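You operate a simulated robot arm through the tools that you are given. There is no shell and no other tool. Be economical: measure what you need, move in short steps, check, and stop when the job is done.

You run a simulated two-armed robot. Do the job below in one go: nothing can be reset, and whatever is moved stays where it is left.

Task
Carry the long lift to the jogger in both hands and jog it even.
Fine: turn the shake dial to its weight and tilt the table, then start. Halt the jogger when the edges are even; the lift stays there.

Only the result counts: the job must be done as asked and must still hold three seconds after the hand-in. Knocking over, shifting, dropping, spilling or breaking anything else fails it.

Robot
Two 7-joint arms with two-finger parallel grippers on one trunk, on a base that drives. Base frame: it is fixed to the floor where the robot stands at the start and does not move with it; the origin is under the middle of the robot, x ahead of it, y to its left, z up. Readings come in m, degrees, newtons and seconds.
The left shoulder is at the start at [0.11, 0.169, 1.507], the right one opposite. With the tool pointing down near the work surface each hand reaches from about 0.42 to 0.74 m from the robot's upright axis, wherever it stands, measured 20 degrees to its own side. Places, roughly: air lever [0.6, -0.8, 0.8]; jogger [0.8, -0.8, 0.4]; jogger bed [0.9, -0.8, 0.9]; jogger button [0.5, -0.5, 0.8]; jogger stop [0.5, -0.6, 0.8]; jogger table [0.9, -0.8, 0.9]; shake dial [0.5, -0.6, 0.7]; tilt lever [0.6, -1, 0.8]. Payload 1.57 kg a hand.
The tool frame of a hand sits at the grasp point between the pads (the TCP): z along the fingers, y along the line on which they close. The tips reach 0.03 m beyond it. The gripper opens to 0.08 m. The fingers are 0.017 m wide and 0.012 m thick; the gripper's body (0.04 by 0.082 m) begins 0.08 m behind the TCP.
Orientation is that of the tool frame in the base frame, as [roll, pitch, yaw] about the fixed x, y, z axes, in that order (R = Rz(yaw) Ry(pitch) Rx(roll)). With the fingers straight down and closing along the base's y, the tool's x points along the base's -x, its y along +y and its z along -z.

Tools
- The arms move only by the tool nudge_tool. It takes "left_targets", "right_targets" or both (then of equal length, played together; a hand with none holds still); each is a list of rows, each a list of 7 numbers: the turn, a rotation vector about the tool's x, y, z in units of 45 degrees (1.0 is 45 degrees), then the shift along the tool's x, y, z in units of 150 mm (1.0 is 150 mm), then the closure, from 0 (fully open) to 1 (shut). In form: [[rx, ry, rz, tx, ty, tz, hand], ...]. A call has 1 to 12 rows; each row is the pose to reach, as a shift and turn from the pose commanded when the call began, along the tool's axes at that moment. A call with a number of a shift or a turn outside -1 to 1 is refused whole. Rows are played at 5 a second. More than 0.05 m and 8.6 degrees between two rows, or a gripper value outside its range, and nothing of the call is played. A pose out of reach is approached as far as the arm can. The call stops where the force on the tool passes 40 N (or 10 N more than at its start, if that is more) or the arm is blocked; 0.2 s more then pass. The fingers move at their own pace (about 0.072 m/s each) and stop on an object; they squeeze with about 24 N. The grip force told is the motor's: it shows also when the fingers shut on nothing. Time passes only in rows, and 0.2 s behind the last, so rows that repeat a pose let the fingers close. It gives the time, the measured TCP pose, the force on the tool (base axes), the opening and the grip force at its end, in the units of the frame above (readings bear some noise), with the torque about the TCP (base axes, N m) and any sound that the robot's microphone picked up, and new pictures: "views" is both (left out), scene, wrist or none (wrist: the cameras of the hands that moved).
- Cameras (640 x 400 px; columns grow to the right, rows downward): "scene" is now at [0.1513, -0.0245, 1.6941]; the picture's right is [-0.15, -0.99, -0.00], its down [-0.79, 0.12, -0.60] and it looks along [0.60, -0.09, -0.80] (base axes); focal length 271 px, centre (320, 200). "left" rides on the left gripper at [0.072, 0.007, -0.122] in its tool frame; the picture's right is [-0.09, 1.00, 0.00], its down [-0.84, -0.08, -0.54] and it looks along [-0.54, -0.05, 0.84] (tool axes); focal length 238 px, centre (320, 200). "right" rides on the right gripper at [0.072, -0.007, -0.122] in its tool frame; the picture's right is [0.09, 1.00, 0.00], its down [-0.84, 0.08, -0.54] and it looks along [-0.54, 0.05, 0.84] (tool axes); focal length 238 px, centre (320, 200). There is no depth. A picture from a camera that has moved, and an enlarged one, comes with that camera's place and axes in the base frame and with its lens. The place of the scene camera against the robot may be out by one fixed shift of up to 0.025 m in any direction.
- raise_lower(by): slides the trunk up (or, below 0, down) by that many m; the arms and the scene camera ride with it, the base frame stays. It gives what a move gives, with no picture.
- drive_base(legs): drives the robot by 1 to 6 legs, each [ahead, left, turn to the left] in m, m and degrees, along the robot's own axes; the way and the turn of a leg run together, so that a leg with both is an arc; at most 1.5 m and 180 degrees a leg. The arms and the cameras ride along, it lands a little off, and it stops where it bumps. It gives what a move gives, and a new picture of the scene camera.
- pan_tilt(pan, tilt): turns the head with the scene camera to pan (to the left, within 86 degrees either way) and tilt (down, from -29 to 69), counted from straight ahead of the robot. It gives what a move gives, and a new picture of the scene camera.
- zoom(camera, box): a new picture of the part [left, top, right, bottom] of that camera's present view, enlarged. The clock stands still meanwhile.
- hand_in(): hands the job in; it is judged then, once.

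Work in short steps. Places have to be worked out from the pictures, the camera data and where the tool is seen: move nearer, look again, correct. Check each grasp and each placing, and mend what went wrong. You have 120 turns and 260 pictures in all, those below and enlarged ones among them. Open the grippers and draw the arms clear of the work before you hand the job in, unless the task says otherwise; then end with one line.

The tools are called after ">>>" by a JSON object that holds its "fn" and its "kwargs". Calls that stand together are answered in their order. nudge_tool: Moves the arms, as the interface text tells. Its arguments: {"type":"object","properties":{"left_targets":{"type":"array","items":{"type":"array","items":{"type":"number"}}},"right_targets":{"type":"array","items":{"type":"array","items":{"type":"number"}}},"views":{"type":"string","enum":["both","scene","wrist","none"]}},"required":[]} The other tools are called the same way: raise_lower (by) slides the trunk up or down; drive_base (legs) drives the base; pan_tilt (pan, tilt) turns the head that bears the scene camera; zoom (camera, box) takes an enlarged picture of a part of a camera's view; hand_in () hands the job in.

At the start:

```text
clock: 0.0
left_ee_pos: [0.607, -0.0665, 1.1519]
left_tcp_rot: [-179.9, 0.1, -179.9]
left_force: [0.8, 0.2, 0.6]
left_ft_torque: [0.0, -0.01, -0.03]
left_gripper_width: 0.0801
left_grip_force: 0.2
right_ee_pos: [0.4031, -0.4624, 1.0]
right_tcp_rot: [180.0, 0.0, -180.0]
right_force: [0.7, 0.6, -0.3]
right_ft_torque: [0.01, -0.01, 0.01]
right_gripper_width: 0.0801
right_grip_force: 0.0
trunk travel left (down, up): [-0.821, 0.069]
robot x, y, heading: [-0.0011, 0.0033, -0.2]
head pan, tilt: [-8.5, 52.9]
```

scene: 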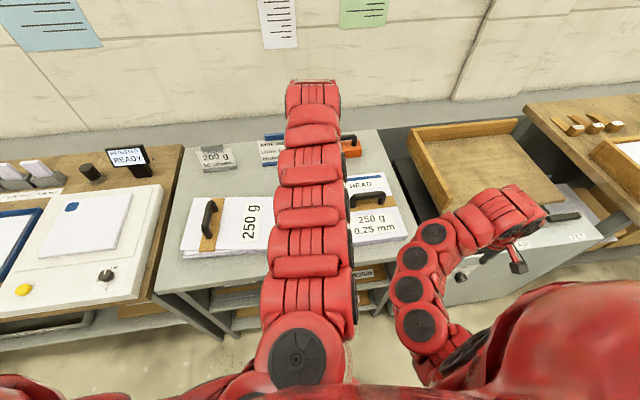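
right: 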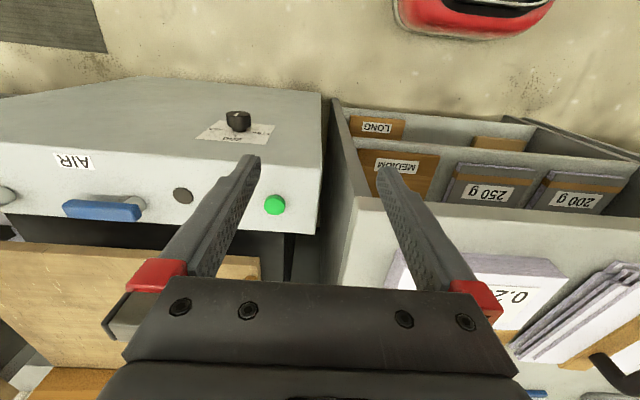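
left: 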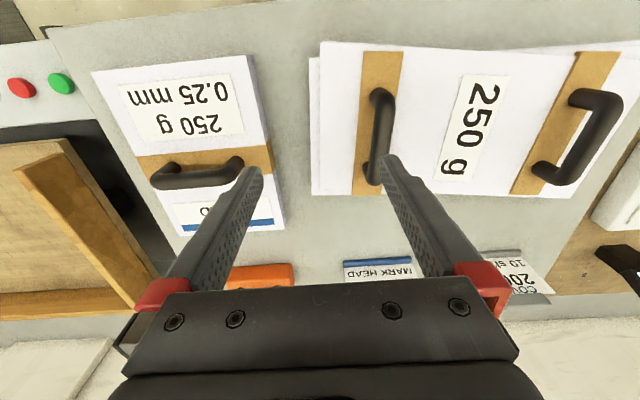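

I see the long lift (two handles, labelled 250 g) on the bench ahead, and the jogger to the right. I look closer at the labels and turn the head toward the jogger.

>>> {"fn": "zoom", "kwargs": {"camera": "left", "box": [300, 20, 640, 232]}}

>>> {"fn": "pan_tilt", "kwargs": {"pan": -50, "tilt": 45}}

```text
1.88 times, centred on (470, 126) of left
camera zoom: at [0.5362, -0.0587, 1.274], right [0.09, 1.0, 0.0], down [0.84, -0.08, 0.54], along [0.54, -0.05, -0.84], focal length 449 px, centre (38, 339)
```

zoom: 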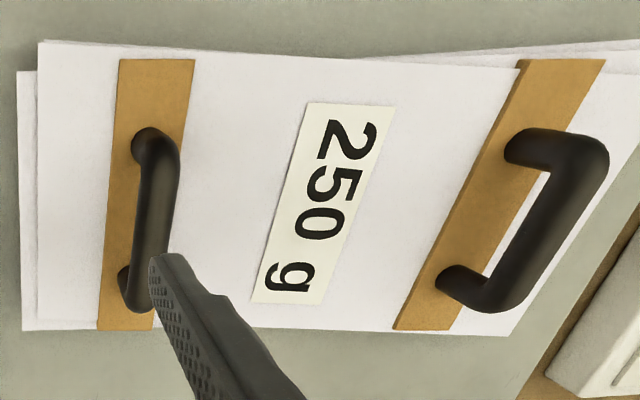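

```text
clock: 1.1
left_ee_pos: [0.6073, -0.0661, 1.1511]
left_tcp_rot: [-179.9, 0.0, 179.9]
left_force: [0.6, 0.4, -0.2]
left_ft_torque: [-0.02, 0.0, -0.03]
left_gripper_width: 0.0801
left_grip_force: 0.1
right_ee_pos: [0.4025, -0.462, 0.9983]
right_tcp_rot: [179.9, -0.1, -180.0]
right_force: [-0.1, 0.7, -0.7]
right_ft_torque: [0.01, 0.02, -0.03]
right_gripper_width: 0.0798
right_grip_force: 0.2
trunk travel left (down, up): [-0.821, 0.069]
robot x, y, heading: [-0.0007, -0.0002, 0.1]
head pan, tilt: [-50.0, 45.0]
camera scene: at [0.1302, -0.0758, 1.7048], right [-0.77, -0.64, 0.0], down [-0.46, 0.54, -0.71], along [0.45, -0.54, -0.71], focal length 271 px, centre (320, 200)
```

scene: 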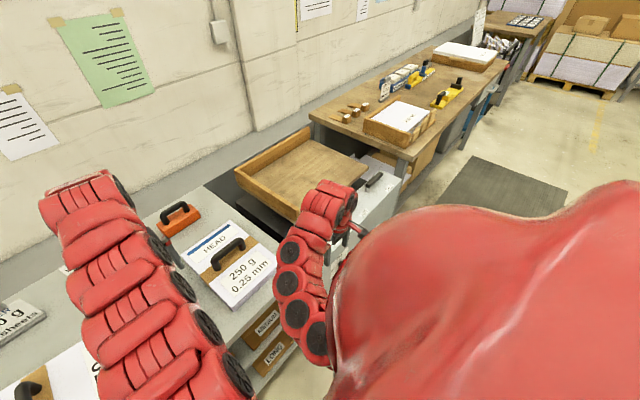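

The posters may carry instructions; I zoom on those and on the jogger.

>>> {"fn": "zoom", "kwargs": {"camera": "scene", "box": [50, 0, 160, 110]}}

>>> {"fn": "zoom", "kwargs": {"camera": "scene", "box": [220, 120, 420, 245]}}

>>> {"fn": "zoom", "kwargs": {"camera": "right", "box": [0, 70, 330, 276]}}

>>> {"fn": "pan_tilt", "kwargs": {"pan": -5, "tilt": 25}}

```text
3.64 times, centred on (105, 55) of scene
camera zoom: at [0.1302, -0.0758, 1.7048], right [-0.77, -0.64, 0.0], down [-0.46, 0.54, -0.71], along [0.45, -0.54, -0.71], focal length 984 px, centre (1102, 727)
```

zoom: 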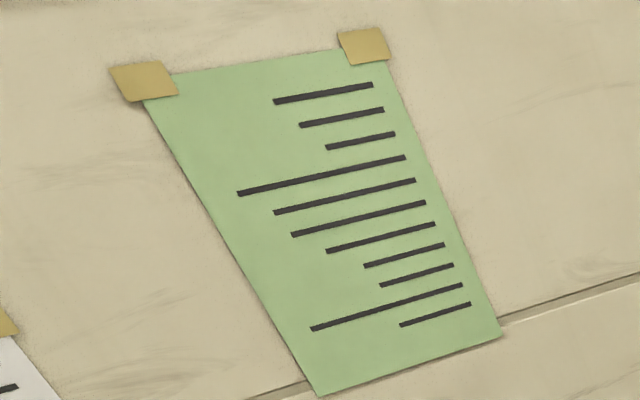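

```text
3.20 times, centred on (320, 182) of scene
camera zoom: at [0.1302, -0.0758, 1.7048], right [-0.77, -0.64, 0.0], down [-0.46, 0.54, -0.71], along [0.45, -0.54, -0.71], focal length 866 px, centre (320, 256)
```

zoom: 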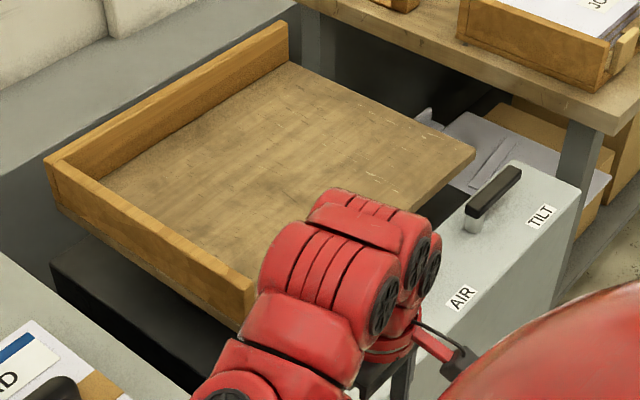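

```text
1.94 times, centred on (165, 173) of right
camera zoom: at [0.3317, -0.4691, 1.1203], right [-0.09, 1.0, 0.0], down [0.84, 0.08, 0.54], along [0.54, 0.05, -0.84], focal length 462 px, centre (621, 252)
```

zoom: 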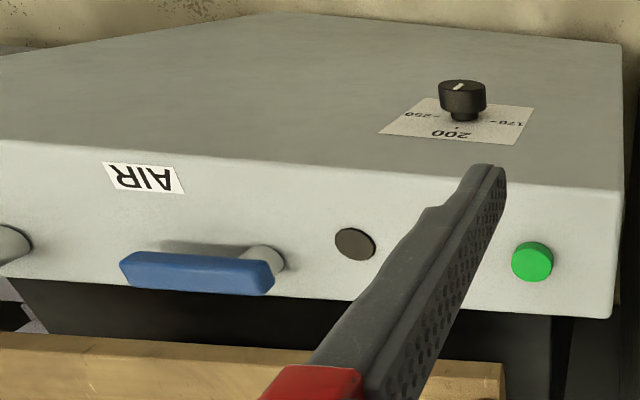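

```text
clock: 2.2
left_ee_pos: [0.6066, -0.0667, 1.152]
left_tcp_rot: [180.0, 0.0, 180.0]
left_force: [0.2, -0.3, -0.2]
left_ft_torque: [0.01, 0.01, 0.02]
left_gripper_width: 0.0798
left_grip_force: 0.1
right_ee_pos: [0.4026, -0.4622, 0.9995]
right_tcp_rot: [180.0, 0.1, 179.9]
right_force: [0.0, -0.2, 0.2]
right_ft_torque: [0.01, 0.0, 0.02]
right_gripper_width: 0.08
right_grip_force: 0.0
trunk travel left (down, up): [-0.821, 0.069]
robot x, y, heading: [0.0005, -0.0003, 0.1]
head pan, tilt: [-5.0, 25.0]
camera scene: at [0.1697, -0.0217, 1.7354], right [-0.09, -1.0, 0.0], down [-0.42, 0.04, -0.91], along [0.9, -0.08, -0.42], focal length 271 px, centre (320, 200)
```

scene: 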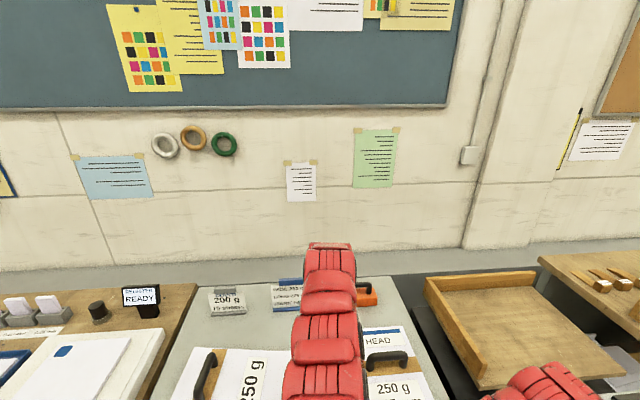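

The posters seem decorative. I read the cards on the bench.

>>> {"fn": "zoom", "kwargs": {"camera": "scene", "box": [195, 270, 435, 400]}}

>>> {"fn": "zoom", "kwargs": {"camera": "left", "box": [220, 240, 560, 310]}}

>>> {"fn": "zoom", "kwargs": {"camera": "right", "box": [180, 100, 290, 150]}}

```text
2.67 times, centred on (315, 335) of scene
camera zoom: at [0.1697, -0.0217, 1.7354], right [-0.09, -1.0, 0.0], down [-0.42, 0.04, -0.91], along [0.9, -0.08, -0.42], focal length 722 px, centre (333, -160)
```

zoom: 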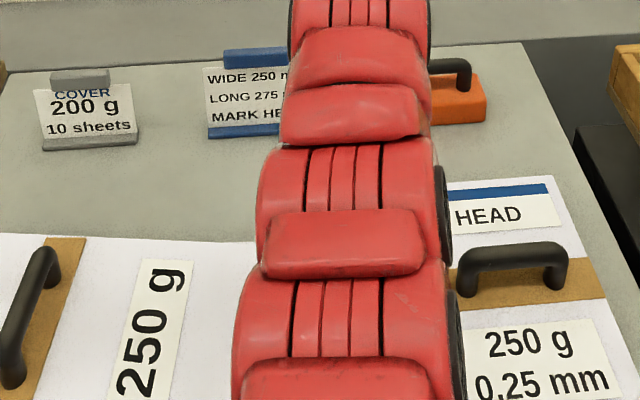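

```text
1.88 times, centred on (390, 275) of left
camera zoom: at [0.5362, -0.0587, 1.2739], right [0.09, 1.0, 0.0], down [0.84, -0.08, 0.54], along [0.54, -0.05, -0.84], focal length 449 px, centre (188, 59)
```

zoom: 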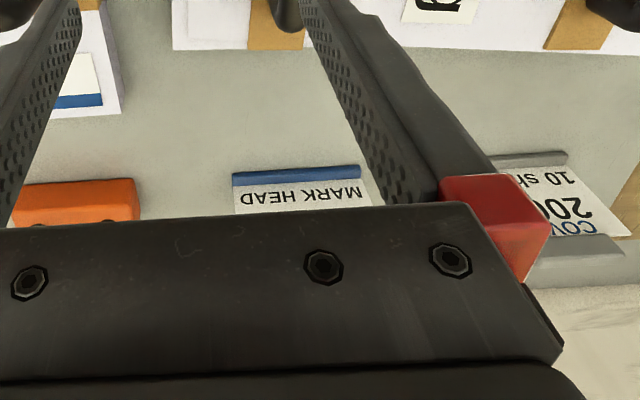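

```text
5.82 times, centred on (235, 125) of right
camera zoom: at [0.3318, -0.4691, 1.1202], right [-0.09, 1.0, 0.0], down [0.84, 0.08, 0.54], along [0.54, 0.05, -0.84], focal length 1387 px, centre (814, 636)
```

zoom: 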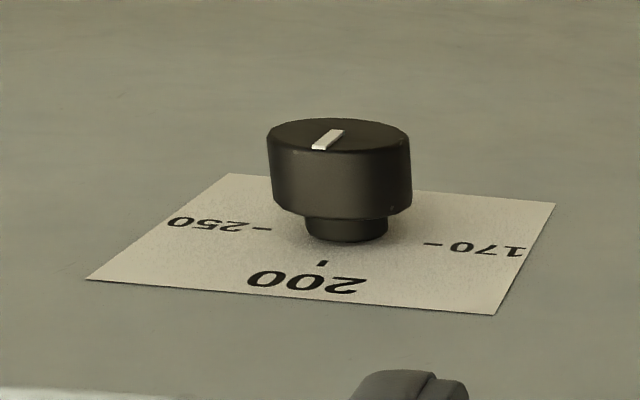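

The dial sits on the front face reading 200, with 250 to the right (clockwise). Now I drive 0.23 m left to centre on the lift and move the left hand left.

>>> {"fn": "drive_base", "kwargs": {"legs": [[0, 0.23, 0]]}}

>>> {"fn": "nudge_tool", "kwargs": {"left_targets": [[0, 0, 0, 0, 0.33, 0, 0], [0, 0, 0, 0, 0.66, 0, 0], [0, 0, 0, 0, 1, 0, 0]], "right_targets": [[0, 0, 0, 0, 0, -0.2, 0], [0, 0, 0, 0, 0, -0.5, 0], [0, 0, 0, 0, 0, -0.8, 0]], "views": "none"}}

>>> {"fn": "nudge_tool", "kwargs": {"left_targets": [[0, 0, 0, 0, 0.33, 0, 0], [0, 0, 0, 0, 0.66, 0, 0], [0, 0, 0, 0, 0.8, 0, 0]], "views": "none"}}

>>> {"fn": "pan_tilt", "kwargs": {"pan": 0, "tilt": 52}}

```text
clock: 4.0
left_ee_pos: [0.6084, 0.1659, 1.1514]
left_tcp_rot: [-179.9, -0.1, 180.0]
left_force: [-0.6, 0.3, -0.5]
left_ft_torque: [-0.01, -0.01, -0.02]
left_gripper_width: 0.0799
left_grip_force: 0.0
right_ee_pos: [0.4017, -0.2288, 1.0003]
right_tcp_rot: [180.0, 0.0, 179.9]
right_force: [0.0, -0.1, -0.6]
right_ft_torque: [-0.02, -0.01, 0.04]
right_gripper_width: 0.0798
right_grip_force: 0.1
trunk travel left (down, up): [-0.821, 0.069]
robot x, y, heading: [-0.0012, 0.2319, -0.1]
head pan, tilt: [-5.0, 25.0]
camera scene: at [0.1699, 0.212, 1.7354], right [-0.09, -1.0, 0.0], down [-0.42, 0.04, -0.91], along [0.9, -0.08, -0.42], focal length 271 px, centre (320, 200)
```

scene: 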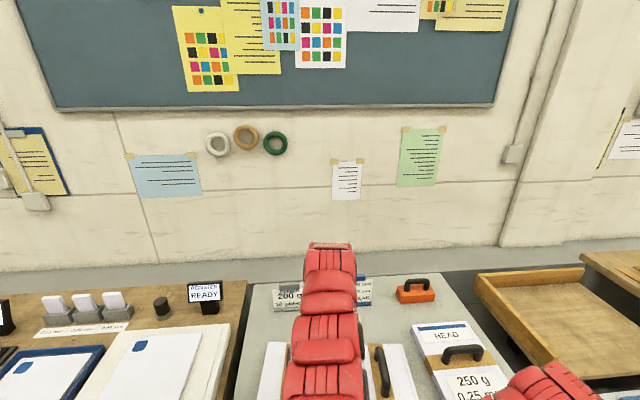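

```text
refused: row 3 steps farther than a row can; nothing moved
```

```text
clock: 4.8
left_ee_pos: [0.623, 0.258, 1.1566]
left_tcp_rot: [180.0, -0.1, 179.8]
left_force: [-0.8, 0.1, 0.8]
left_ft_torque: [0.01, -0.01, -0.01]
left_gripper_width: 0.0802
left_grip_force: 0.0
left hand out of reach, approached as far as the arm can: row 2, 3
right_ee_pos: [0.4005, -0.2275, 1.0001]
right_tcp_rot: [180.0, 0.1, 179.9]
right_force: [0.2, -0.2, -0.2]
right_ft_torque: [-0.04, -0.04, 0.0]
right_gripper_width: 0.0801
right_grip_force: 0.1
trunk travel left (down, up): [-0.821, 0.069]
robot x, y, heading: [-0.0013, 0.2381, 0.2]
head pan, tilt: [-5.0, 25.0]
```

```text
clock: 5.7
left_ee_pos: [0.6244, 0.2579, 1.1555]
left_tcp_rot: [-180.0, 0.1, 179.9]
left_force: [-1.5, 0.2, 0.9]
left_ft_torque: [0.02, 0.01, 0.01]
left_gripper_width: 0.0798
left_grip_force: 0.0
right_ee_pos: [0.4019, -0.227, 0.9996]
right_tcp_rot: [-179.9, 0.0, 179.8]
right_force: [0.0, -0.4, 0.4]
right_ft_torque: [-0.03, 0.0, 0.02]
right_gripper_width: 0.0801
right_grip_force: 0.0
trunk travel left (down, up): [-0.821, 0.069]
robot x, y, heading: [-0.0, 0.233, -0.2]
head pan, tilt: [0.0, 52.0]
camera scene: at [0.1536, 0.2213, 1.6953], right [0.0, -1.0, 0.0], down [-0.79, 0.0, -0.62], along [0.62, 0.0, -0.79], focal length 271 px, centre (320, 200)
```

scene: 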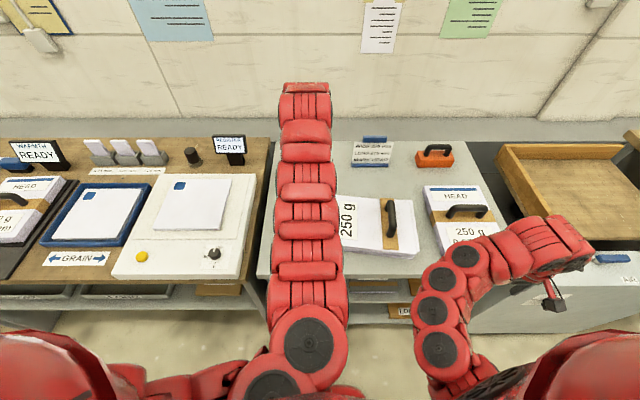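

The card is visible now; I read it and the lift.

>>> {"fn": "zoom", "kwargs": {"camera": "scene", "box": [330, 125, 500, 265]}}

>>> {"fn": "nudge_tool", "kwargs": {"left_targets": [[0, 0, 0, 0.3, 0.1, 0, 0], [0, 0, 0, 0.6, 0.3, 0, 0], [0, 0, 0, 0.9, 0.5, 0, 0], [0, 0, 0, 1, 0.7, 0, 0]], "views": "both"}}

```text
2.86 times, centred on (415, 195) of scene
camera zoom: at [0.1536, 0.2213, 1.6953], right [0.0, -1.0, 0.0], down [-0.79, 0.0, -0.62], along [0.62, 0.0, -0.79], focal length 773 px, centre (49, 214)
```

zoom: 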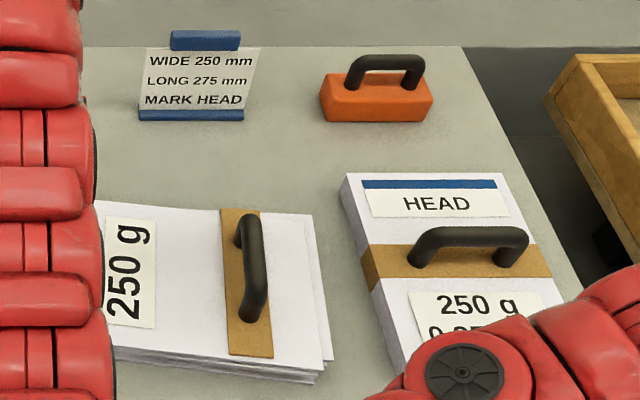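

```text
refused: row 2 steps farther than a row can; nothing moved
```

Stepping smaller, moving the left hand back and left.

>>> {"fn": "nudge_tool", "kwargs": {"left_targets": [[0, 0, 0, 0.25, 0.1, 0, 0], [0, 0, 0, 0.5, 0.3, 0, 0], [0, 0, 0, 0.7, 0.5, 0, 0], [0, 0, 0, 0.9, 0.7, 0, 0], [0, 0, 0, 1, 1, 0, 0]], "views": "both"}}

```text
clock: 6.9
left_ee_pos: [0.6251, 0.2582, 1.155]
left_tcp_rot: [180.0, 0.0, 180.0]
left_force: [-0.6, 0.0, -0.2]
left_ft_torque: [0.01, 0.01, 0.0]
left_gripper_width: 0.0799
left_grip_force: 0.1
left hand out of reach, approached as far as the arm can: row 1, 2, 3, 4, 5
right_ee_pos: [0.4022, -0.228, 1.0]
right_tcp_rot: [-180.0, 0.0, 179.9]
right_force: [0.1, 0.6, 0.7]
right_ft_torque: [0.03, -0.02, -0.03]
right_gripper_width: 0.0798
right_grip_force: 0.1
trunk travel left (down, up): [-0.821, 0.069]
robot x, y, heading: [-0.001, 0.2322, -0.0]
head pan, tilt: [0.0, 52.0]
camera scene: at [0.1532, 0.221, 1.6953], right [0.0, -1.0, 0.0], down [-0.79, 0.0, -0.62], along [0.62, 0.0, -0.79], focal length 271 px, centre (320, 200)
camera left: at [0.5537, 0.2656, 1.2781], right [0.09, 1.0, 0.0], down [0.84, -0.08, 0.54], along [0.54, -0.05, -0.84], focal length 238 px, centre (320, 200)
```

scene: 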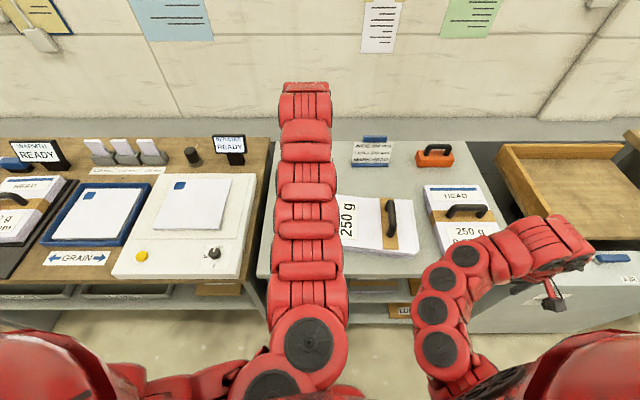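
left: 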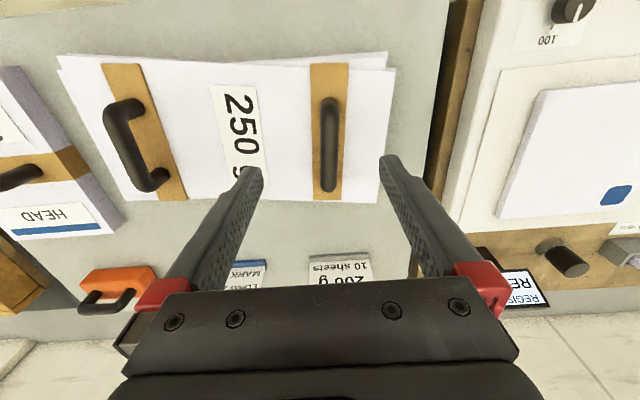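

The left arm is stuck at a limit there; I'll try other directions. First a zoom for triangulating the handles.

>>> {"fn": "zoom", "kwargs": {"camera": "left", "box": [40, 40, 400, 265]}}

>>> {"fn": "nudge_tool", "kwargs": {"left_targets": [[0, 0, 0, 0, 0, 0.3, 0], [0, 0, 0, 0, 0, 0.6, 0]], "views": "none"}}

```text
1.78 times, centred on (220, 152) of left
camera zoom: at [0.5537, 0.2656, 1.2781], right [0.09, 1.0, 0.0], down [0.84, -0.08, 0.54], along [0.54, -0.05, -0.84], focal length 424 px, centre (498, 284)
```

zoom: 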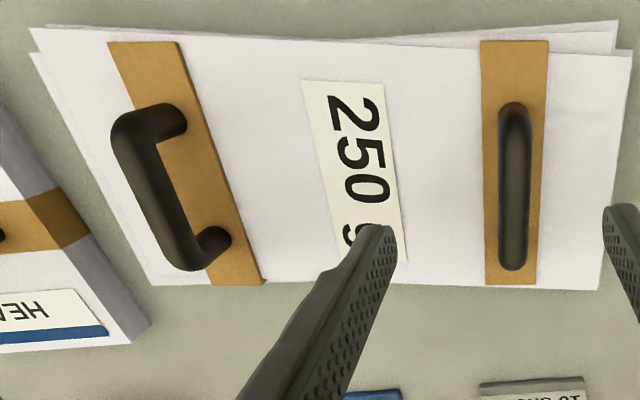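

```text
clock: 7.5
left_ee_pos: [0.6253, 0.2568, 1.0668]
left_tcp_rot: [179.9, 0.0, 179.9]
left_force: [0.2, 0.3, -0.5]
left_ft_torque: [0.0, -0.01, 0.03]
left_gripper_width: 0.08
left_grip_force: 0.1
right_ee_pos: [0.4023, -0.2276, 0.9996]
right_tcp_rot: [-180.0, 0.1, 179.9]
right_force: [0.5, -0.5, -0.4]
right_ft_torque: [0.02, 0.0, 0.02]
right_gripper_width: 0.08
right_grip_force: 0.0
trunk travel left (down, up): [-0.821, 0.069]
robot x, y, heading: [-0.0007, 0.2342, 0.1]
head pan, tilt: [0.0, 52.0]
```

Down works. Triangulation puts handle A near (0.64, 0.01, 0.98) and B near (0.65, 0.27, 0.99). I centre the base on y≈0.14 and bring the right hand above A.

>>> {"fn": "nudge_tool", "kwargs": {"right_targets": [[0, 0, 0, 0, 0, -0.3, 0], [0, 0, 0, 0, 0, -0.6, 0], [0, 0, 0, 0, 0, -0.8, 0]], "views": "none"}}

>>> {"fn": "drive_base", "kwargs": {"legs": [[0, -0.093, 0]]}}

>>> {"fn": "nudge_tool", "kwargs": {"right_targets": [[0, 0, 0, -0.2, 0.2, 0, 0], [0, 0, 0, -0.4, 0.4, 0, 0], [0, 0, 0, -0.6, 0.6, 0, 0], [0, 0, 0, -0.8, 0.8, 0, 0], [0, 0, 0, -1, 1, 0, 0]], "views": "none"}}

>>> {"fn": "nudge_tool", "kwargs": {"right_targets": [[0, 0, 0, -0.1, 0.3, 0, 0], [0, 0, 0, -0.25, 0.55, 0, 0], [0, 0, 0, -0.4, 0.75, 0, 0], [0, 0, 0, -0.55, 1, 0, 0]], "views": "both"}}

```text
clock: 8.3
left_ee_pos: [0.6249, 0.2586, 1.0669]
left_tcp_rot: [180.0, 0.0, 180.0]
left_force: [-0.9, 0.0, 0.8]
left_ft_torque: [0.0, 0.0, -0.02]
left_gripper_width: 0.0799
left_grip_force: 0.0
right_ee_pos: [0.4011, -0.2279, 1.0091]
right_tcp_rot: [-179.8, 0.1, 179.9]
right_force: [-1.2, 1.2, -1.1]
right_ft_torque: [-0.01, -0.02, 0.0]
right_gripper_width: 0.08
right_grip_force: 0.0
right hand out of reach, approached as far as the arm can: row 1, 2, 3
trunk travel left (down, up): [-0.821, 0.069]
robot x, y, heading: [0.0009, 0.2352, -0.1]
head pan, tilt: [0.0, 52.0]
```

```text
clock: 9.4
left_ee_pos: [0.6236, 0.1659, 1.0676]
left_tcp_rot: [-180.0, 0.0, 180.0]
left_force: [0.4, -0.7, -0.1]
left_ft_torque: [-0.01, -0.02, -0.04]
left_gripper_width: 0.0803
left_grip_force: 0.1
right_ee_pos: [0.4017, -0.3213, 1.0082]
right_tcp_rot: [-179.7, 0.2, 180.0]
right_force: [-0.4, -0.3, 0.2]
right_ft_torque: [0.01, 0.01, -0.03]
right_gripper_width: 0.0798
right_grip_force: 0.1
trunk travel left (down, up): [-0.821, 0.069]
robot x, y, heading: [0.0015, 0.1432, -0.0]
head pan, tilt: [0.0, 52.0]
camera scene: at [0.153, 0.1279, 1.6953], right [0.0, -1.0, 0.0], down [-0.79, 0.0, -0.62], along [0.62, 0.0, -0.79], focal length 271 px, centre (320, 200)
```

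scene: 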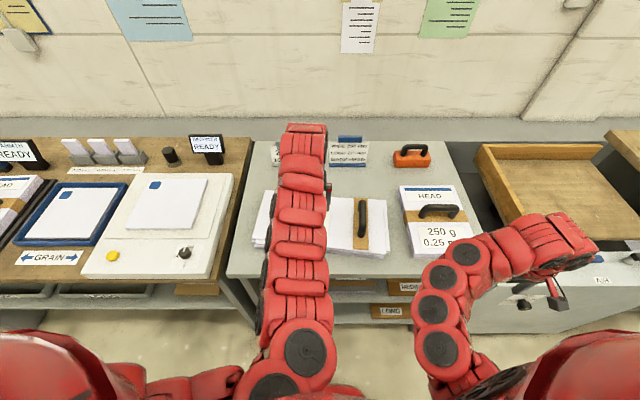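

```text
clock: 10.6
left_ee_pos: [0.6253, 0.1653, 1.0664]
left_tcp_rot: [-180.0, 0.0, -179.9]
left_force: [-0.2, 0.8, 0.0]
left_ft_torque: [-0.02, 0.0, 0.0]
left_gripper_width: 0.0801
left_grip_force: 0.0
right_ee_pos: [0.5522, -0.1693, 1.0041]
right_tcp_rot: [-179.7, 0.0, 179.8]
right_force: [0.4, 0.5, 0.1]
right_ft_torque: [-0.01, 0.04, 0.01]
right_gripper_width: 0.08
right_grip_force: 0.0
trunk travel left (down, up): [-0.821, 0.069]
robot x, y, heading: [-0.0013, 0.138, 0.1]
head pan, tilt: [0.0, 52.0]
```

```text
clock: 11.6
left_ee_pos: [0.6243, 0.1631, 1.0671]
left_tcp_rot: [180.0, 0.0, 179.9]
left_force: [0.0, 0.5, -0.4]
left_ft_torque: [0.01, 0.01, 0.01]
left_gripper_width: 0.0801
left_grip_force: 0.1
right_ee_pos: [0.6352, -0.0231, 1.0031]
right_tcp_rot: [-179.8, 0.1, 179.8]
right_force: [-5.5, -6.9, 5.5]
right_ft_torque: [0.17, 0.09, 0.17]
right_gripper_width: 0.0744
right_grip_force: 0.1
trunk travel left (down, up): [-0.821, 0.069]
robot x, y, heading: [-0.0009, 0.138, -0.1]
head pan, tilt: [0.0, 52.0]
camera scene: at [0.1536, 0.1253, 1.6953], right [0.0, -1.0, 0.0], down [-0.79, 0.0, -0.62], along [0.62, 0.0, -0.79], focal length 271 px, centre (320, 200)
camera right: at [0.5635, -0.0296, 1.125], right [-0.09, 1.0, -0.01], down [0.84, 0.08, 0.54], along [0.54, 0.04, -0.84], focal length 238 px, centre (320, 200)
```

scene: 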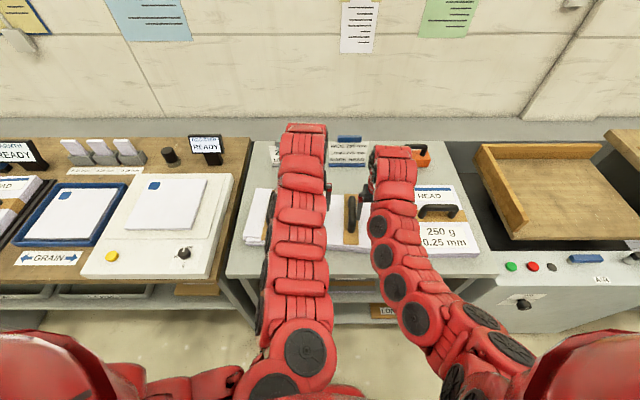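
right: 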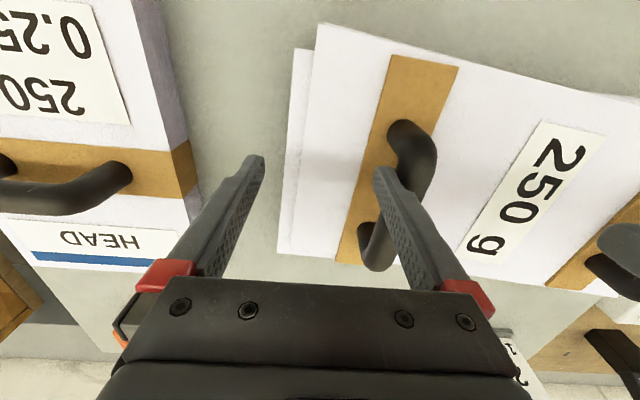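

The right finger touched the handle from the side (it hadn't risen earlier). I back it off and raise it.

>>> {"fn": "nudge_tool", "kwargs": {"right_targets": [[0, 0, 0, 0, -0.25, 0, 0], [0, 0, 0, 0, -0.25, -0.3, 0], [0, 0, 0, 0, -0.25, -0.6, 0]], "views": "both"}}

```text
clock: 12.4
left_ee_pos: [0.6251, 0.1662, 1.0675]
left_tcp_rot: [180.0, 0.0, -180.0]
left_force: [0.1, 0.2, 0.2]
left_ft_torque: [0.0, 0.0, -0.04]
left_gripper_width: 0.0799
left_grip_force: 0.1
right_ee_pos: [0.6387, -0.0589, 1.0728]
right_tcp_rot: [-179.6, 0.1, -180.0]
right_force: [0.2, 0.0, -0.1]
right_ft_torque: [0.01, 0.02, -0.01]
right_gripper_width: 0.0798
right_grip_force: 0.0
right hand out of reach, approached as far as the arm can: row 3
trunk travel left (down, up): [-0.821, 0.069]
robot x, y, heading: [-0.0013, 0.1425, 0.2]
head pan, tilt: [0.0, 52.0]
camera scene: at [0.1532, 0.1284, 1.6952], right [0.0, -1.0, 0.0], down [-0.79, 0.0, -0.62], along [0.62, 0.0, -0.79], focal length 271 px, centre (320, 200)
camera right: at [0.5677, -0.0639, 1.193], right [-0.09, 1.0, -0.01], down [0.84, 0.08, 0.54], along [0.54, 0.04, -0.84], focal length 238 px, centre (320, 200)
```

scene: 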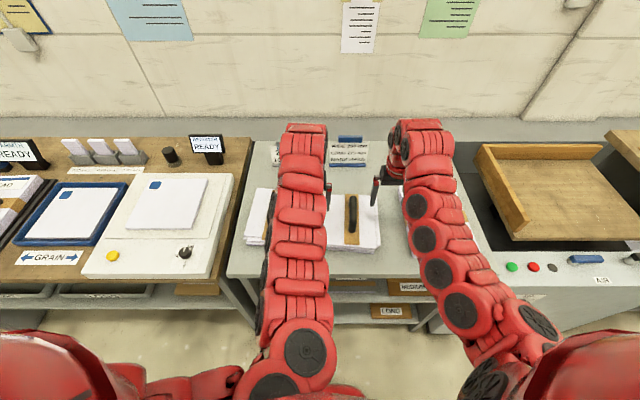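
right: 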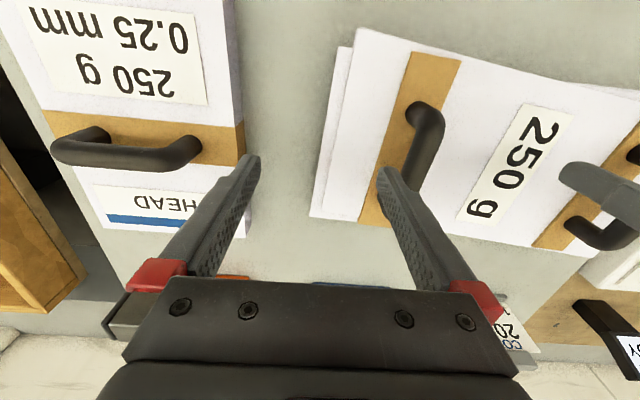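

The lift slid slightly. I relocate the handles with zooms.

>>> {"fn": "zoom", "kwargs": {"camera": "scene", "box": [230, 160, 400, 266]}}

>>> {"fn": "zoom", "kwargs": {"camera": "right", "box": [310, 20, 640, 260]}}

>>> {"fn": "zoom", "kwargs": {"camera": "left", "box": [120, 0, 580, 270]}}

```text
3.76 times, centred on (315, 213) of scene
camera zoom: at [0.1532, 0.1284, 1.6952], right [0.0, -1.0, 0.0], down [-0.79, 0.0, -0.62], along [0.62, 0.0, -0.79], focal length 1019 px, centre (339, 151)
```

zoom: 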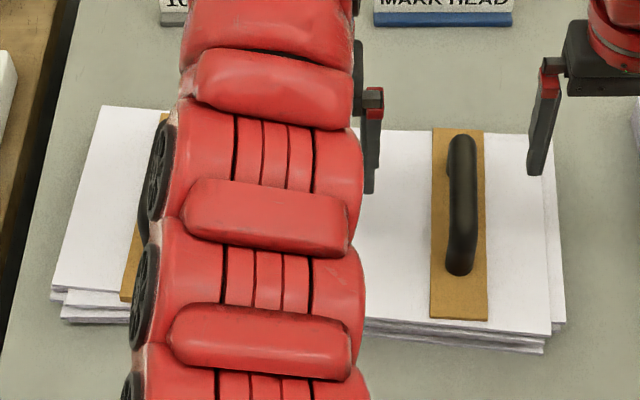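

```text
1.67 times, centred on (475, 140) of right
camera zoom: at [0.5677, -0.0639, 1.193], right [-0.09, 1.0, -0.01], down [0.84, 0.08, 0.54], along [0.54, 0.04, -0.84], focal length 397 px, centre (62, 300)
```

zoom: 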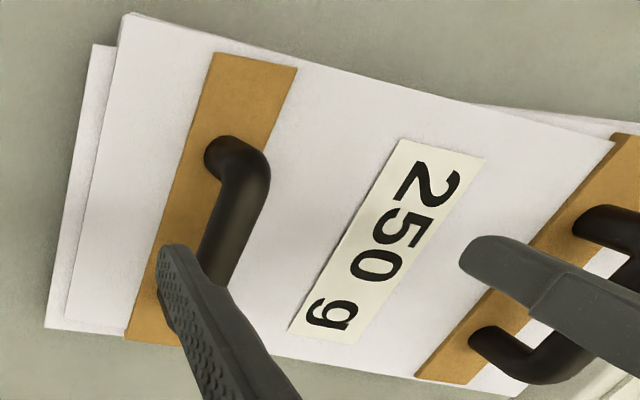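

```text
1.39 times, centred on (350, 135) of left
camera zoom: at [0.5537, 0.1739, 1.1893], right [0.09, 1.0, 0.0], down [0.84, -0.08, 0.54], along [0.54, -0.05, -0.84], focal length 332 px, centre (278, 290)
```

zoom: 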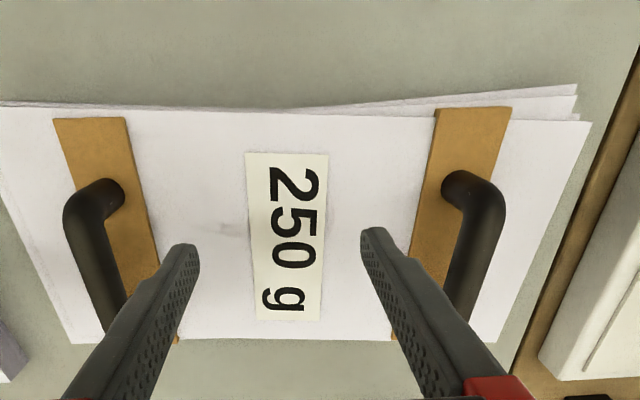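

Handles: A ≈ (0.657, 0.035), B ≈ (0.67, 0.297), top ≈ 0.97, yawed about −5°. I bring both hands above them.

>>> {"fn": "nudge_tool", "kwargs": {"left_targets": [[0, 0, 0.03, -0.1, 0.29, 0, 0], [0, 0, 0.07, -0.2, 0.58, 0, 0], [0, 0, 0.11, -0.3, 0.87, 0, 0], [0, 0, 0.11, -0.3, 0.87, 0.1, 0]], "right_targets": [[0, 0, 0.03, -0.04, 0.21, 0, 0], [0, 0, 0.07, -0.08, 0.42, 0, 0], [0, 0, 0.11, -0.12, 0.63, 0, 0], [0, 0, 0.11, -0.12, 0.63, 0.1, 0]], "views": "both"}}

```text
clock: 13.4
left_ee_pos: [0.6701, 0.2942, 1.0523]
left_tcp_rot: [-179.9, 0.0, 175.0]
left_force: [1.1, -0.4, -0.1]
left_ft_torque: [0.05, 0.02, 0.0]
left_gripper_width: 0.0798
left_grip_force: 0.0
right_ee_pos: [0.6558, 0.0367, 1.0595]
right_tcp_rot: [-179.8, 0.1, 175.1]
right_force: [-0.4, -0.4, 0.2]
right_ft_torque: [-0.02, 0.02, 0.01]
right_gripper_width: 0.0799
right_grip_force: 0.2
trunk travel left (down, up): [-0.821, 0.069]
robot x, y, heading: [0.0032, 0.142, 0.2]
head pan, tilt: [0.0, 52.0]
camera scene: at [0.1532, 0.1265, 1.6952], right [0.0, -1.0, 0.0], down [-0.79, 0.0, -0.62], along [0.62, 0.0, -0.79], focal length 271 px, centre (320, 200)
camera right: at [0.586, 0.0358, 1.1796], right [-0.01, 1.0, 0.0], down [0.84, 0.01, 0.54], along [0.54, 0.0, -0.84], focal length 238 px, centre (320, 200)
camera left: at [0.6004, 0.3083, 1.1741], right [0.18, 0.98, 0.0], down [0.83, -0.15, 0.54], along [0.53, -0.1, -0.84], focal length 238 px, centre (320, 200)
```

scene: 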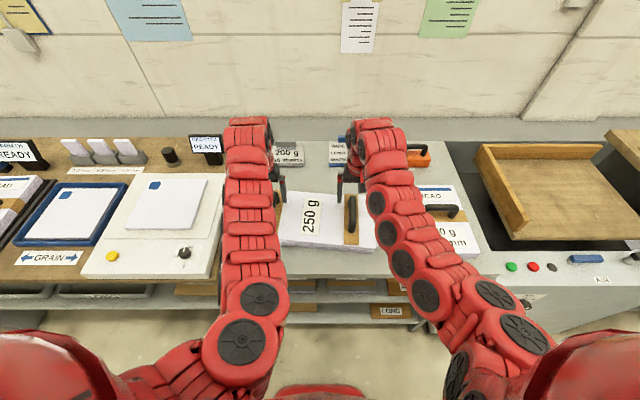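
right: 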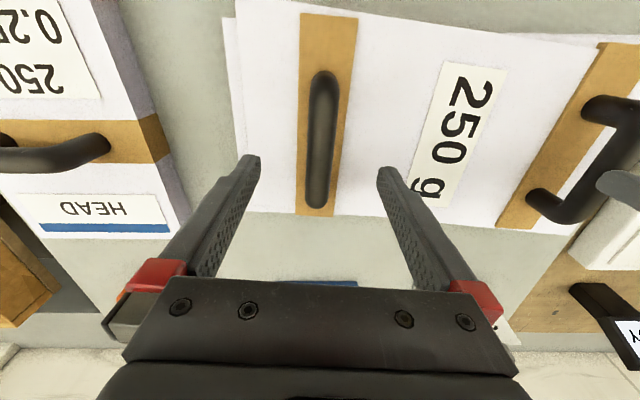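
left: 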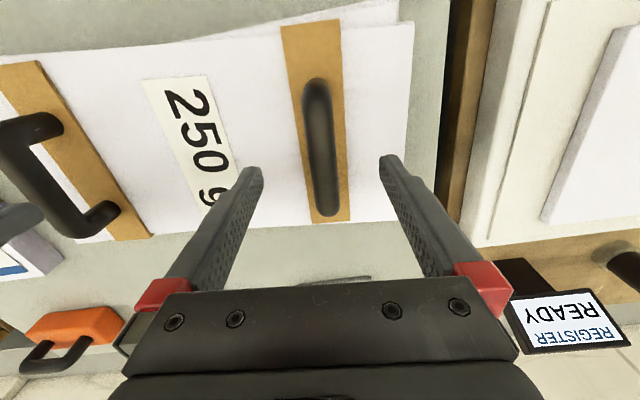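

Both hands are centred over the handles. I descend to about z 0.957.

>>> {"fn": "nudge_tool", "kwargs": {"left_targets": [[0, 0, 0, 0, 0, 0.2, 0], [0, 0, 0, 0, 0, 0.4, 0], [0, 0, 0, 0, 0, 0.53, 0], [0, 0, 0, 0, 0, 0.63, 0]], "right_targets": [[0, 0, 0, 0, 0, 0.24, 0], [0, 0, 0, 0, 0, 0.44, 0], [0, 0, 0, 0, 0, 0.58, 0], [0, 0, 0, 0, 0, 0.68, 0]], "views": "both"}}

```text
clock: 14.6
left_ee_pos: [0.6679, 0.2939, 0.966]
left_tcp_rot: [-180.0, 1.3, 175.1]
left_force: [-0.7, 0.6, 15.0]
left_ft_torque: [-0.25, 0.12, -0.02]
left_gripper_width: 0.0793
left_grip_force: 0.2
right_ee_pos: [0.6559, 0.0335, 0.9657]
right_tcp_rot: [-180.0, 1.1, 175.1]
right_force: [-8.9, 0.0, 29.0]
right_ft_torque: [1.16, 0.36, 0.62]
right_gripper_width: 0.0784
right_grip_force: 0.0
trunk travel left (down, up): [-0.821, 0.069]
robot x, y, heading: [0.0027, 0.1397, 0.1]
head pan, tilt: [0.0, 52.0]
stopped in row 4 (right hand): the force on the tool passed its limit at 44 N (the readings are from after the stop); the commanded pose is now the measured one
camera scene: at [0.1438, 0.1272, 1.6965], right [0.0, -1.0, 0.0], down [-0.78, 0.0, -0.62], along [0.62, 0.0, -0.78], focal length 271 px, centre (320, 200)
camera right: at [0.5822, 0.0346, 1.0853], right [-0.01, 1.0, 0.0], down [0.83, 0.01, 0.56], along [0.56, 0.0, -0.83], focal length 238 px, centre (320, 200)
camera left: at [0.5959, 0.3084, 1.0868], right [0.18, 0.98, 0.0], down [0.81, -0.15, 0.56], along [0.55, -0.1, -0.83], focal length 238 px, centre (320, 200)
```

scene: 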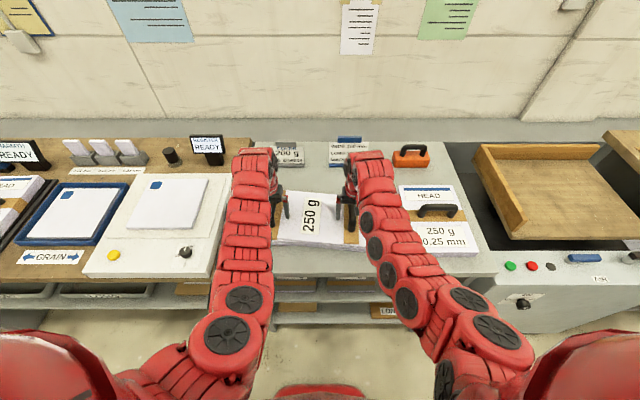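
right: 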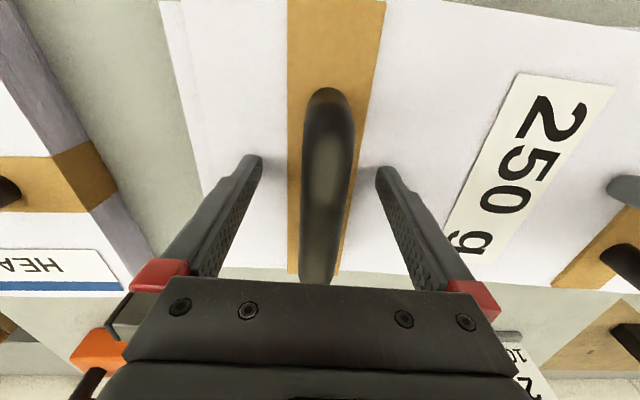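
left: 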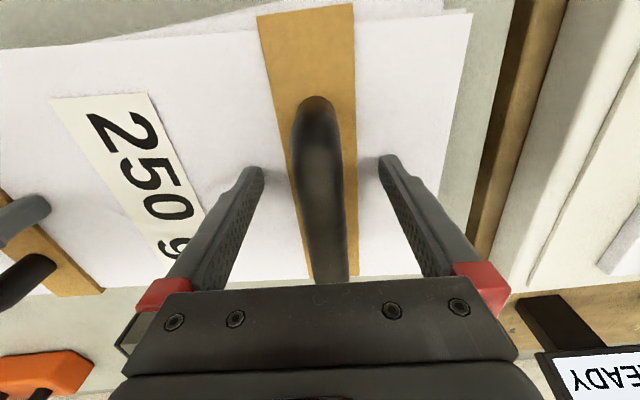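

The tips touch the lift's top (0.936). I rise 4 mm and close both grippers on the handles.

>>> {"fn": "nudge_tool", "kwargs": {"left_targets": [[0, 0, 0, 0, 0, -0.03, 0], [0, 0, 0, 0, 0, -0.03, 0.5], [0, 0, 0, 0, 0, -0.03, 1], [0, 0, 0, 0, 0, -0.03, 1], [0, 0, 0, 0, 0, -0.03, 1]], "right_targets": [[0, 0, 0, 0, 0, -0.03, 0], [0, 0, 0, 0, 0, -0.03, 0.5], [0, 0, 0, 0, 0, -0.03, 1], [0, 0, 0, 0, 0, -0.03, 1], [0, 0, 0, 0, 0, -0.03, 1]], "views": "wrist"}}

```text
clock: 15.8
left_ee_pos: [0.6711, 0.2959, 0.965]
left_tcp_rot: [-180.0, 0.9, 175.1]
left_force: [-5.7, -2.4, 15.8]
left_ft_torque: [0.1, -0.24, 0.44]
left_gripper_width: 0.0238
left_grip_force: 23.7
right_ee_pos: [0.6592, 0.0352, 0.9662]
right_tcp_rot: [-179.8, 0.8, 175.2]
right_force: [6.2, 10.3, 4.0]
right_ft_torque: [0.02, -0.18, 0.39]
right_gripper_width: 0.0241
right_grip_force: 23.9
trunk travel left (down, up): [-0.821, 0.069]
robot x, y, heading: [0.0019, 0.1404, -0.3]
head pan, tilt: [0.0, 52.0]
camera right: at [0.5862, 0.0356, 1.0856], right [-0.01, 1.0, 0.0], down [0.83, 0.01, 0.55], along [0.55, 0.0, -0.83], focal length 238 px, centre (320, 200)
camera left: at [0.5991, 0.3099, 1.0873], right [0.18, 0.98, 0.0], down [0.82, -0.15, 0.55], along [0.55, -0.1, -0.83], focal length 238 px, centre (320, 200)
```

right: 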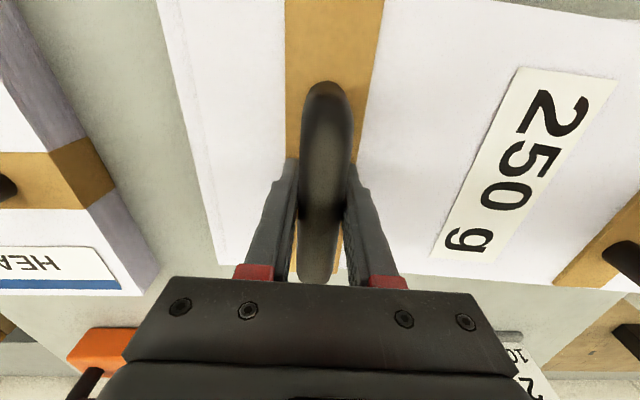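
left: 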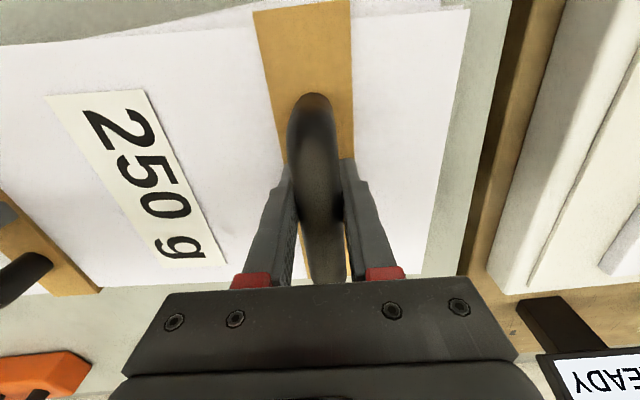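

Both handles are held (24 mm each, 24 N). I raise the lift with the trunk and check.

>>> {"fn": "raise_lower", "kwargs": {"by": 0.06}}

>>> {"fn": "pan_tilt", "kwargs": {"pan": 0, "tilt": 50}}

```text
clock: 16.8
left_ee_pos: [0.6762, 0.2945, 1.0214]
left_tcp_rot: [-180.0, 0.4, 175.1]
left_force: [3.8, -9.0, -10.8]
left_ft_torque: [0.1, -0.07, 0.45]
left_gripper_width: 0.0237
left_grip_force: 24.5
right_ee_pos: [0.6626, 0.0344, 1.0222]
right_tcp_rot: [-179.7, 0.4, 174.9]
right_force: [-3.0, 9.3, -13.0]
right_ft_torque: [-0.28, 0.3, 0.47]
right_gripper_width: 0.0237
right_grip_force: 24.3
trunk travel left (down, up): [-0.881, 0.009]
robot x, y, heading: [0.0004, 0.1421, -0.3]
head pan, tilt: [0.0, 52.0]
```

```text
clock: 17.4
left_ee_pos: [0.6746, 0.2949, 1.0231]
left_tcp_rot: [-179.9, 0.6, 175.1]
left_force: [4.6, -11.0, -12.0]
left_ft_torque: [0.17, -0.1, 0.48]
left_gripper_width: 0.0237
left_grip_force: 24.0
right_ee_pos: [0.6628, 0.034, 1.0233]
right_tcp_rot: [-179.8, 0.5, 175.0]
right_force: [-2.4, 11.6, -12.2]
right_ft_torque: [-0.26, 0.3, 0.46]
right_gripper_width: 0.0239
right_grip_force: 23.9
trunk travel left (down, up): [-0.881, 0.009]
robot x, y, heading: [0.0045, 0.1412, 0.2]
head pan, tilt: [0.0, 50.0]
camera scene: at [0.1597, 0.1274, 1.7574], right [0.0, -1.0, 0.0], down [-0.77, 0.0, -0.64], along [0.64, 0.0, -0.77], focal length 271 px, centre (320, 200)
```

scene: 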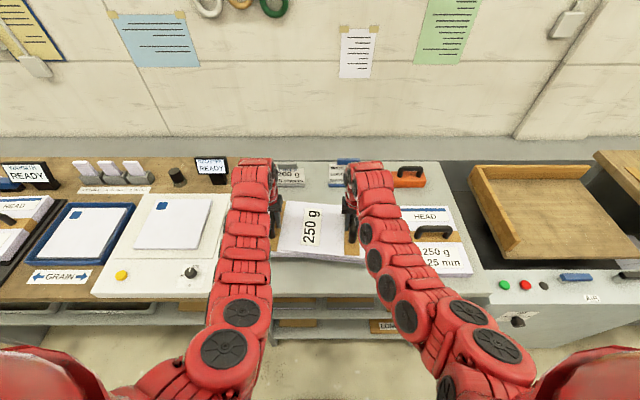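

The lift hangs in both hands (about 12 N each). I back off 0.4 m, then drive right in front of the jogger.

>>> {"fn": "drive_base", "kwargs": {"legs": [[-0.4, 0, 0], [0, -0.6, 0], [0, -0.3, 0]]}}

```text
clock: 24.4
left_ee_pos: [0.2738, -0.5813, 1.023]
left_tcp_rot: [-179.9, 0.5, 175.3]
left_force: [2.9, -19.3, -12.0]
left_ft_torque: [0.41, 0.25, 0.43]
left_gripper_width: 0.0238
left_grip_force: 23.7
right_ee_pos: [0.2637, -0.8429, 1.0236]
right_tcp_rot: [-179.8, 0.4, 175.2]
right_force: [-2.1, 19.2, -12.4]
right_ft_torque: [-0.3, -0.07, 0.4]
right_gripper_width: 0.0238
right_grip_force: 24.7
trunk travel left (down, up): [-0.881, 0.009]
robot x, y, heading: [-0.3979, -0.74, 0.2]
head pan, tilt: [0.0, 50.0]
camera scene: at [-0.2407, -0.7513, 1.7575], right [0.0, -1.0, 0.0], down [-0.77, 0.0, -0.64], along [0.64, 0.0, -0.77], focal length 271 px, centre (320, 200)
```

scene: 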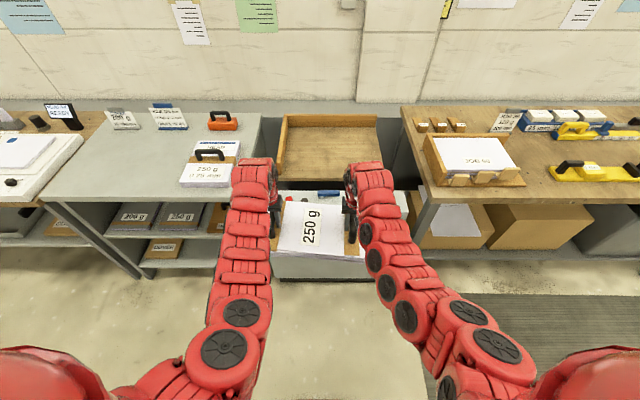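

Arrived in front of the jogger. I zoom to measure the table.

>>> {"fn": "zoom", "kwargs": {"camera": "scene", "box": [250, 100, 430, 212]}}

>>> {"fn": "nudge_tool", "kwargs": {"left_targets": [[0, 0, 0, 0, -0.01, 0, 1], [0, 0, 0, 0, -0.02, 0, 1]], "right_targets": [[0, 0, 0, 0, 0.01, 0, 1], [0, 0, 0, 0, 0.02, 0, 1]], "views": "none"}}

```text
3.56 times, centred on (340, 156) of scene
camera zoom: at [-0.2407, -0.7513, 1.7575], right [0.0, -1.0, 0.0], down [-0.77, 0.0, -0.64], along [0.64, 0.0, -0.77], focal length 962 px, centre (249, 356)
```

zoom: 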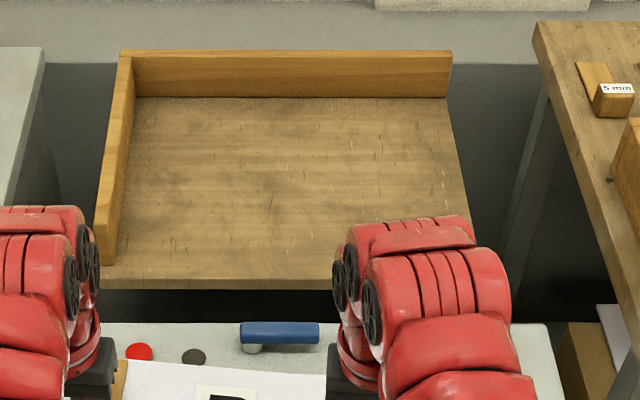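

```text
clock: 25.0
left_ee_pos: [0.2742, -0.5836, 1.0239]
left_tcp_rot: [179.7, 0.5, 175.7]
left_force: [4.3, 18.6, -10.8]
left_ft_torque: [-0.42, -0.01, 0.36]
left_gripper_width: 0.0238
left_grip_force: 23.9
right_ee_pos: [0.2636, -0.8429, 1.0225]
right_tcp_rot: [-179.6, 0.4, 175.0]
right_force: [-3.8, -19.0, -12.4]
right_ft_torque: [0.38, 0.21, 0.48]
right_gripper_width: 0.0239
right_grip_force: 24.3
trunk travel left (down, up): [-0.881, 0.009]
robot x, y, heading: [-0.401, -0.7423, 0.1]
head pan, tilt: [0.0, 50.0]
```

The bed spans about x 0.63–1.03, y −0.58…−1.06 at z≈0.86, with walls at the back and left. I relax the squeeze a bit, then drive so the handle midpoint gets near (0.75, −0.82) first.

>>> {"fn": "nudge_tool", "kwargs": {"left_targets": [[0, 0, 0, 0, 0.01, 0, 1]], "right_targets": [[0, 0, 0, 0, -0.01, 0, 1]], "views": "none"}}

>>> {"fn": "drive_base", "kwargs": {"legs": [[0, -0.108, 0], [0.4, 0, 0]]}}

```text
clock: 25.4
left_ee_pos: [0.2746, -0.5824, 1.023]
left_tcp_rot: [-180.0, 0.6, 175.4]
left_force: [3.4, 19.3, -12.5]
left_ft_torque: [-0.35, 0.0, 0.36]
left_gripper_width: 0.024
left_grip_force: 23.9
right_ee_pos: [0.2638, -0.8434, 1.0232]
right_tcp_rot: [-179.7, 0.5, 175.2]
right_force: [-3.4, -18.8, -12.1]
right_ft_torque: [0.35, 0.22, 0.27]
right_gripper_width: 0.0238
right_grip_force: 24.1
trunk travel left (down, up): [-0.881, 0.009]
robot x, y, heading: [-0.399, -0.7434, 0.6]
head pan, tilt: [0.0, 50.0]
```

```text
clock: 28.8
left_ee_pos: [0.6804, -0.6946, 1.0238]
left_tcp_rot: [179.8, 0.6, 175.1]
left_force: [3.4, 26.7, -11.7]
left_ft_torque: [-0.52, 0.08, 0.28]
left_gripper_width: 0.0237
left_grip_force: 23.8
right_ee_pos: [0.6672, -0.9554, 1.0242]
right_tcp_rot: [-179.7, 0.6, 174.9]
right_force: [-3.8, -26.8, -11.5]
right_ft_torque: [0.55, 0.12, 0.31]
right_gripper_width: 0.0235
right_grip_force: 24.0
trunk travel left (down, up): [-0.881, 0.009]
robot x, y, heading: [0.0067, -0.8496, -0.0]
head pan, tilt: [0.0, 50.0]
camera scene: at [0.1626, -0.8638, 1.7577], right [0.0, -1.0, 0.0], down [-0.77, 0.0, -0.64], along [0.64, 0.0, -0.77], focal length 271 px, centre (320, 200)
```

scene: 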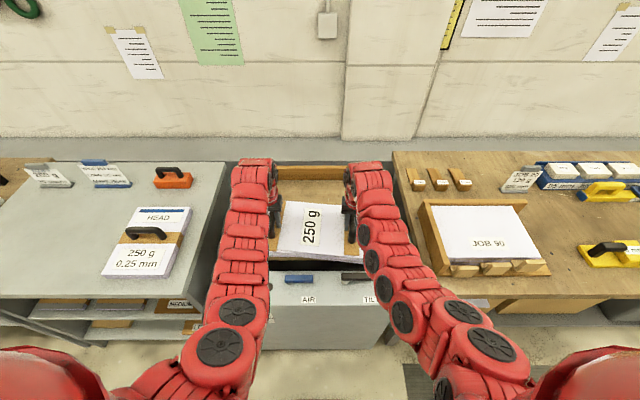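

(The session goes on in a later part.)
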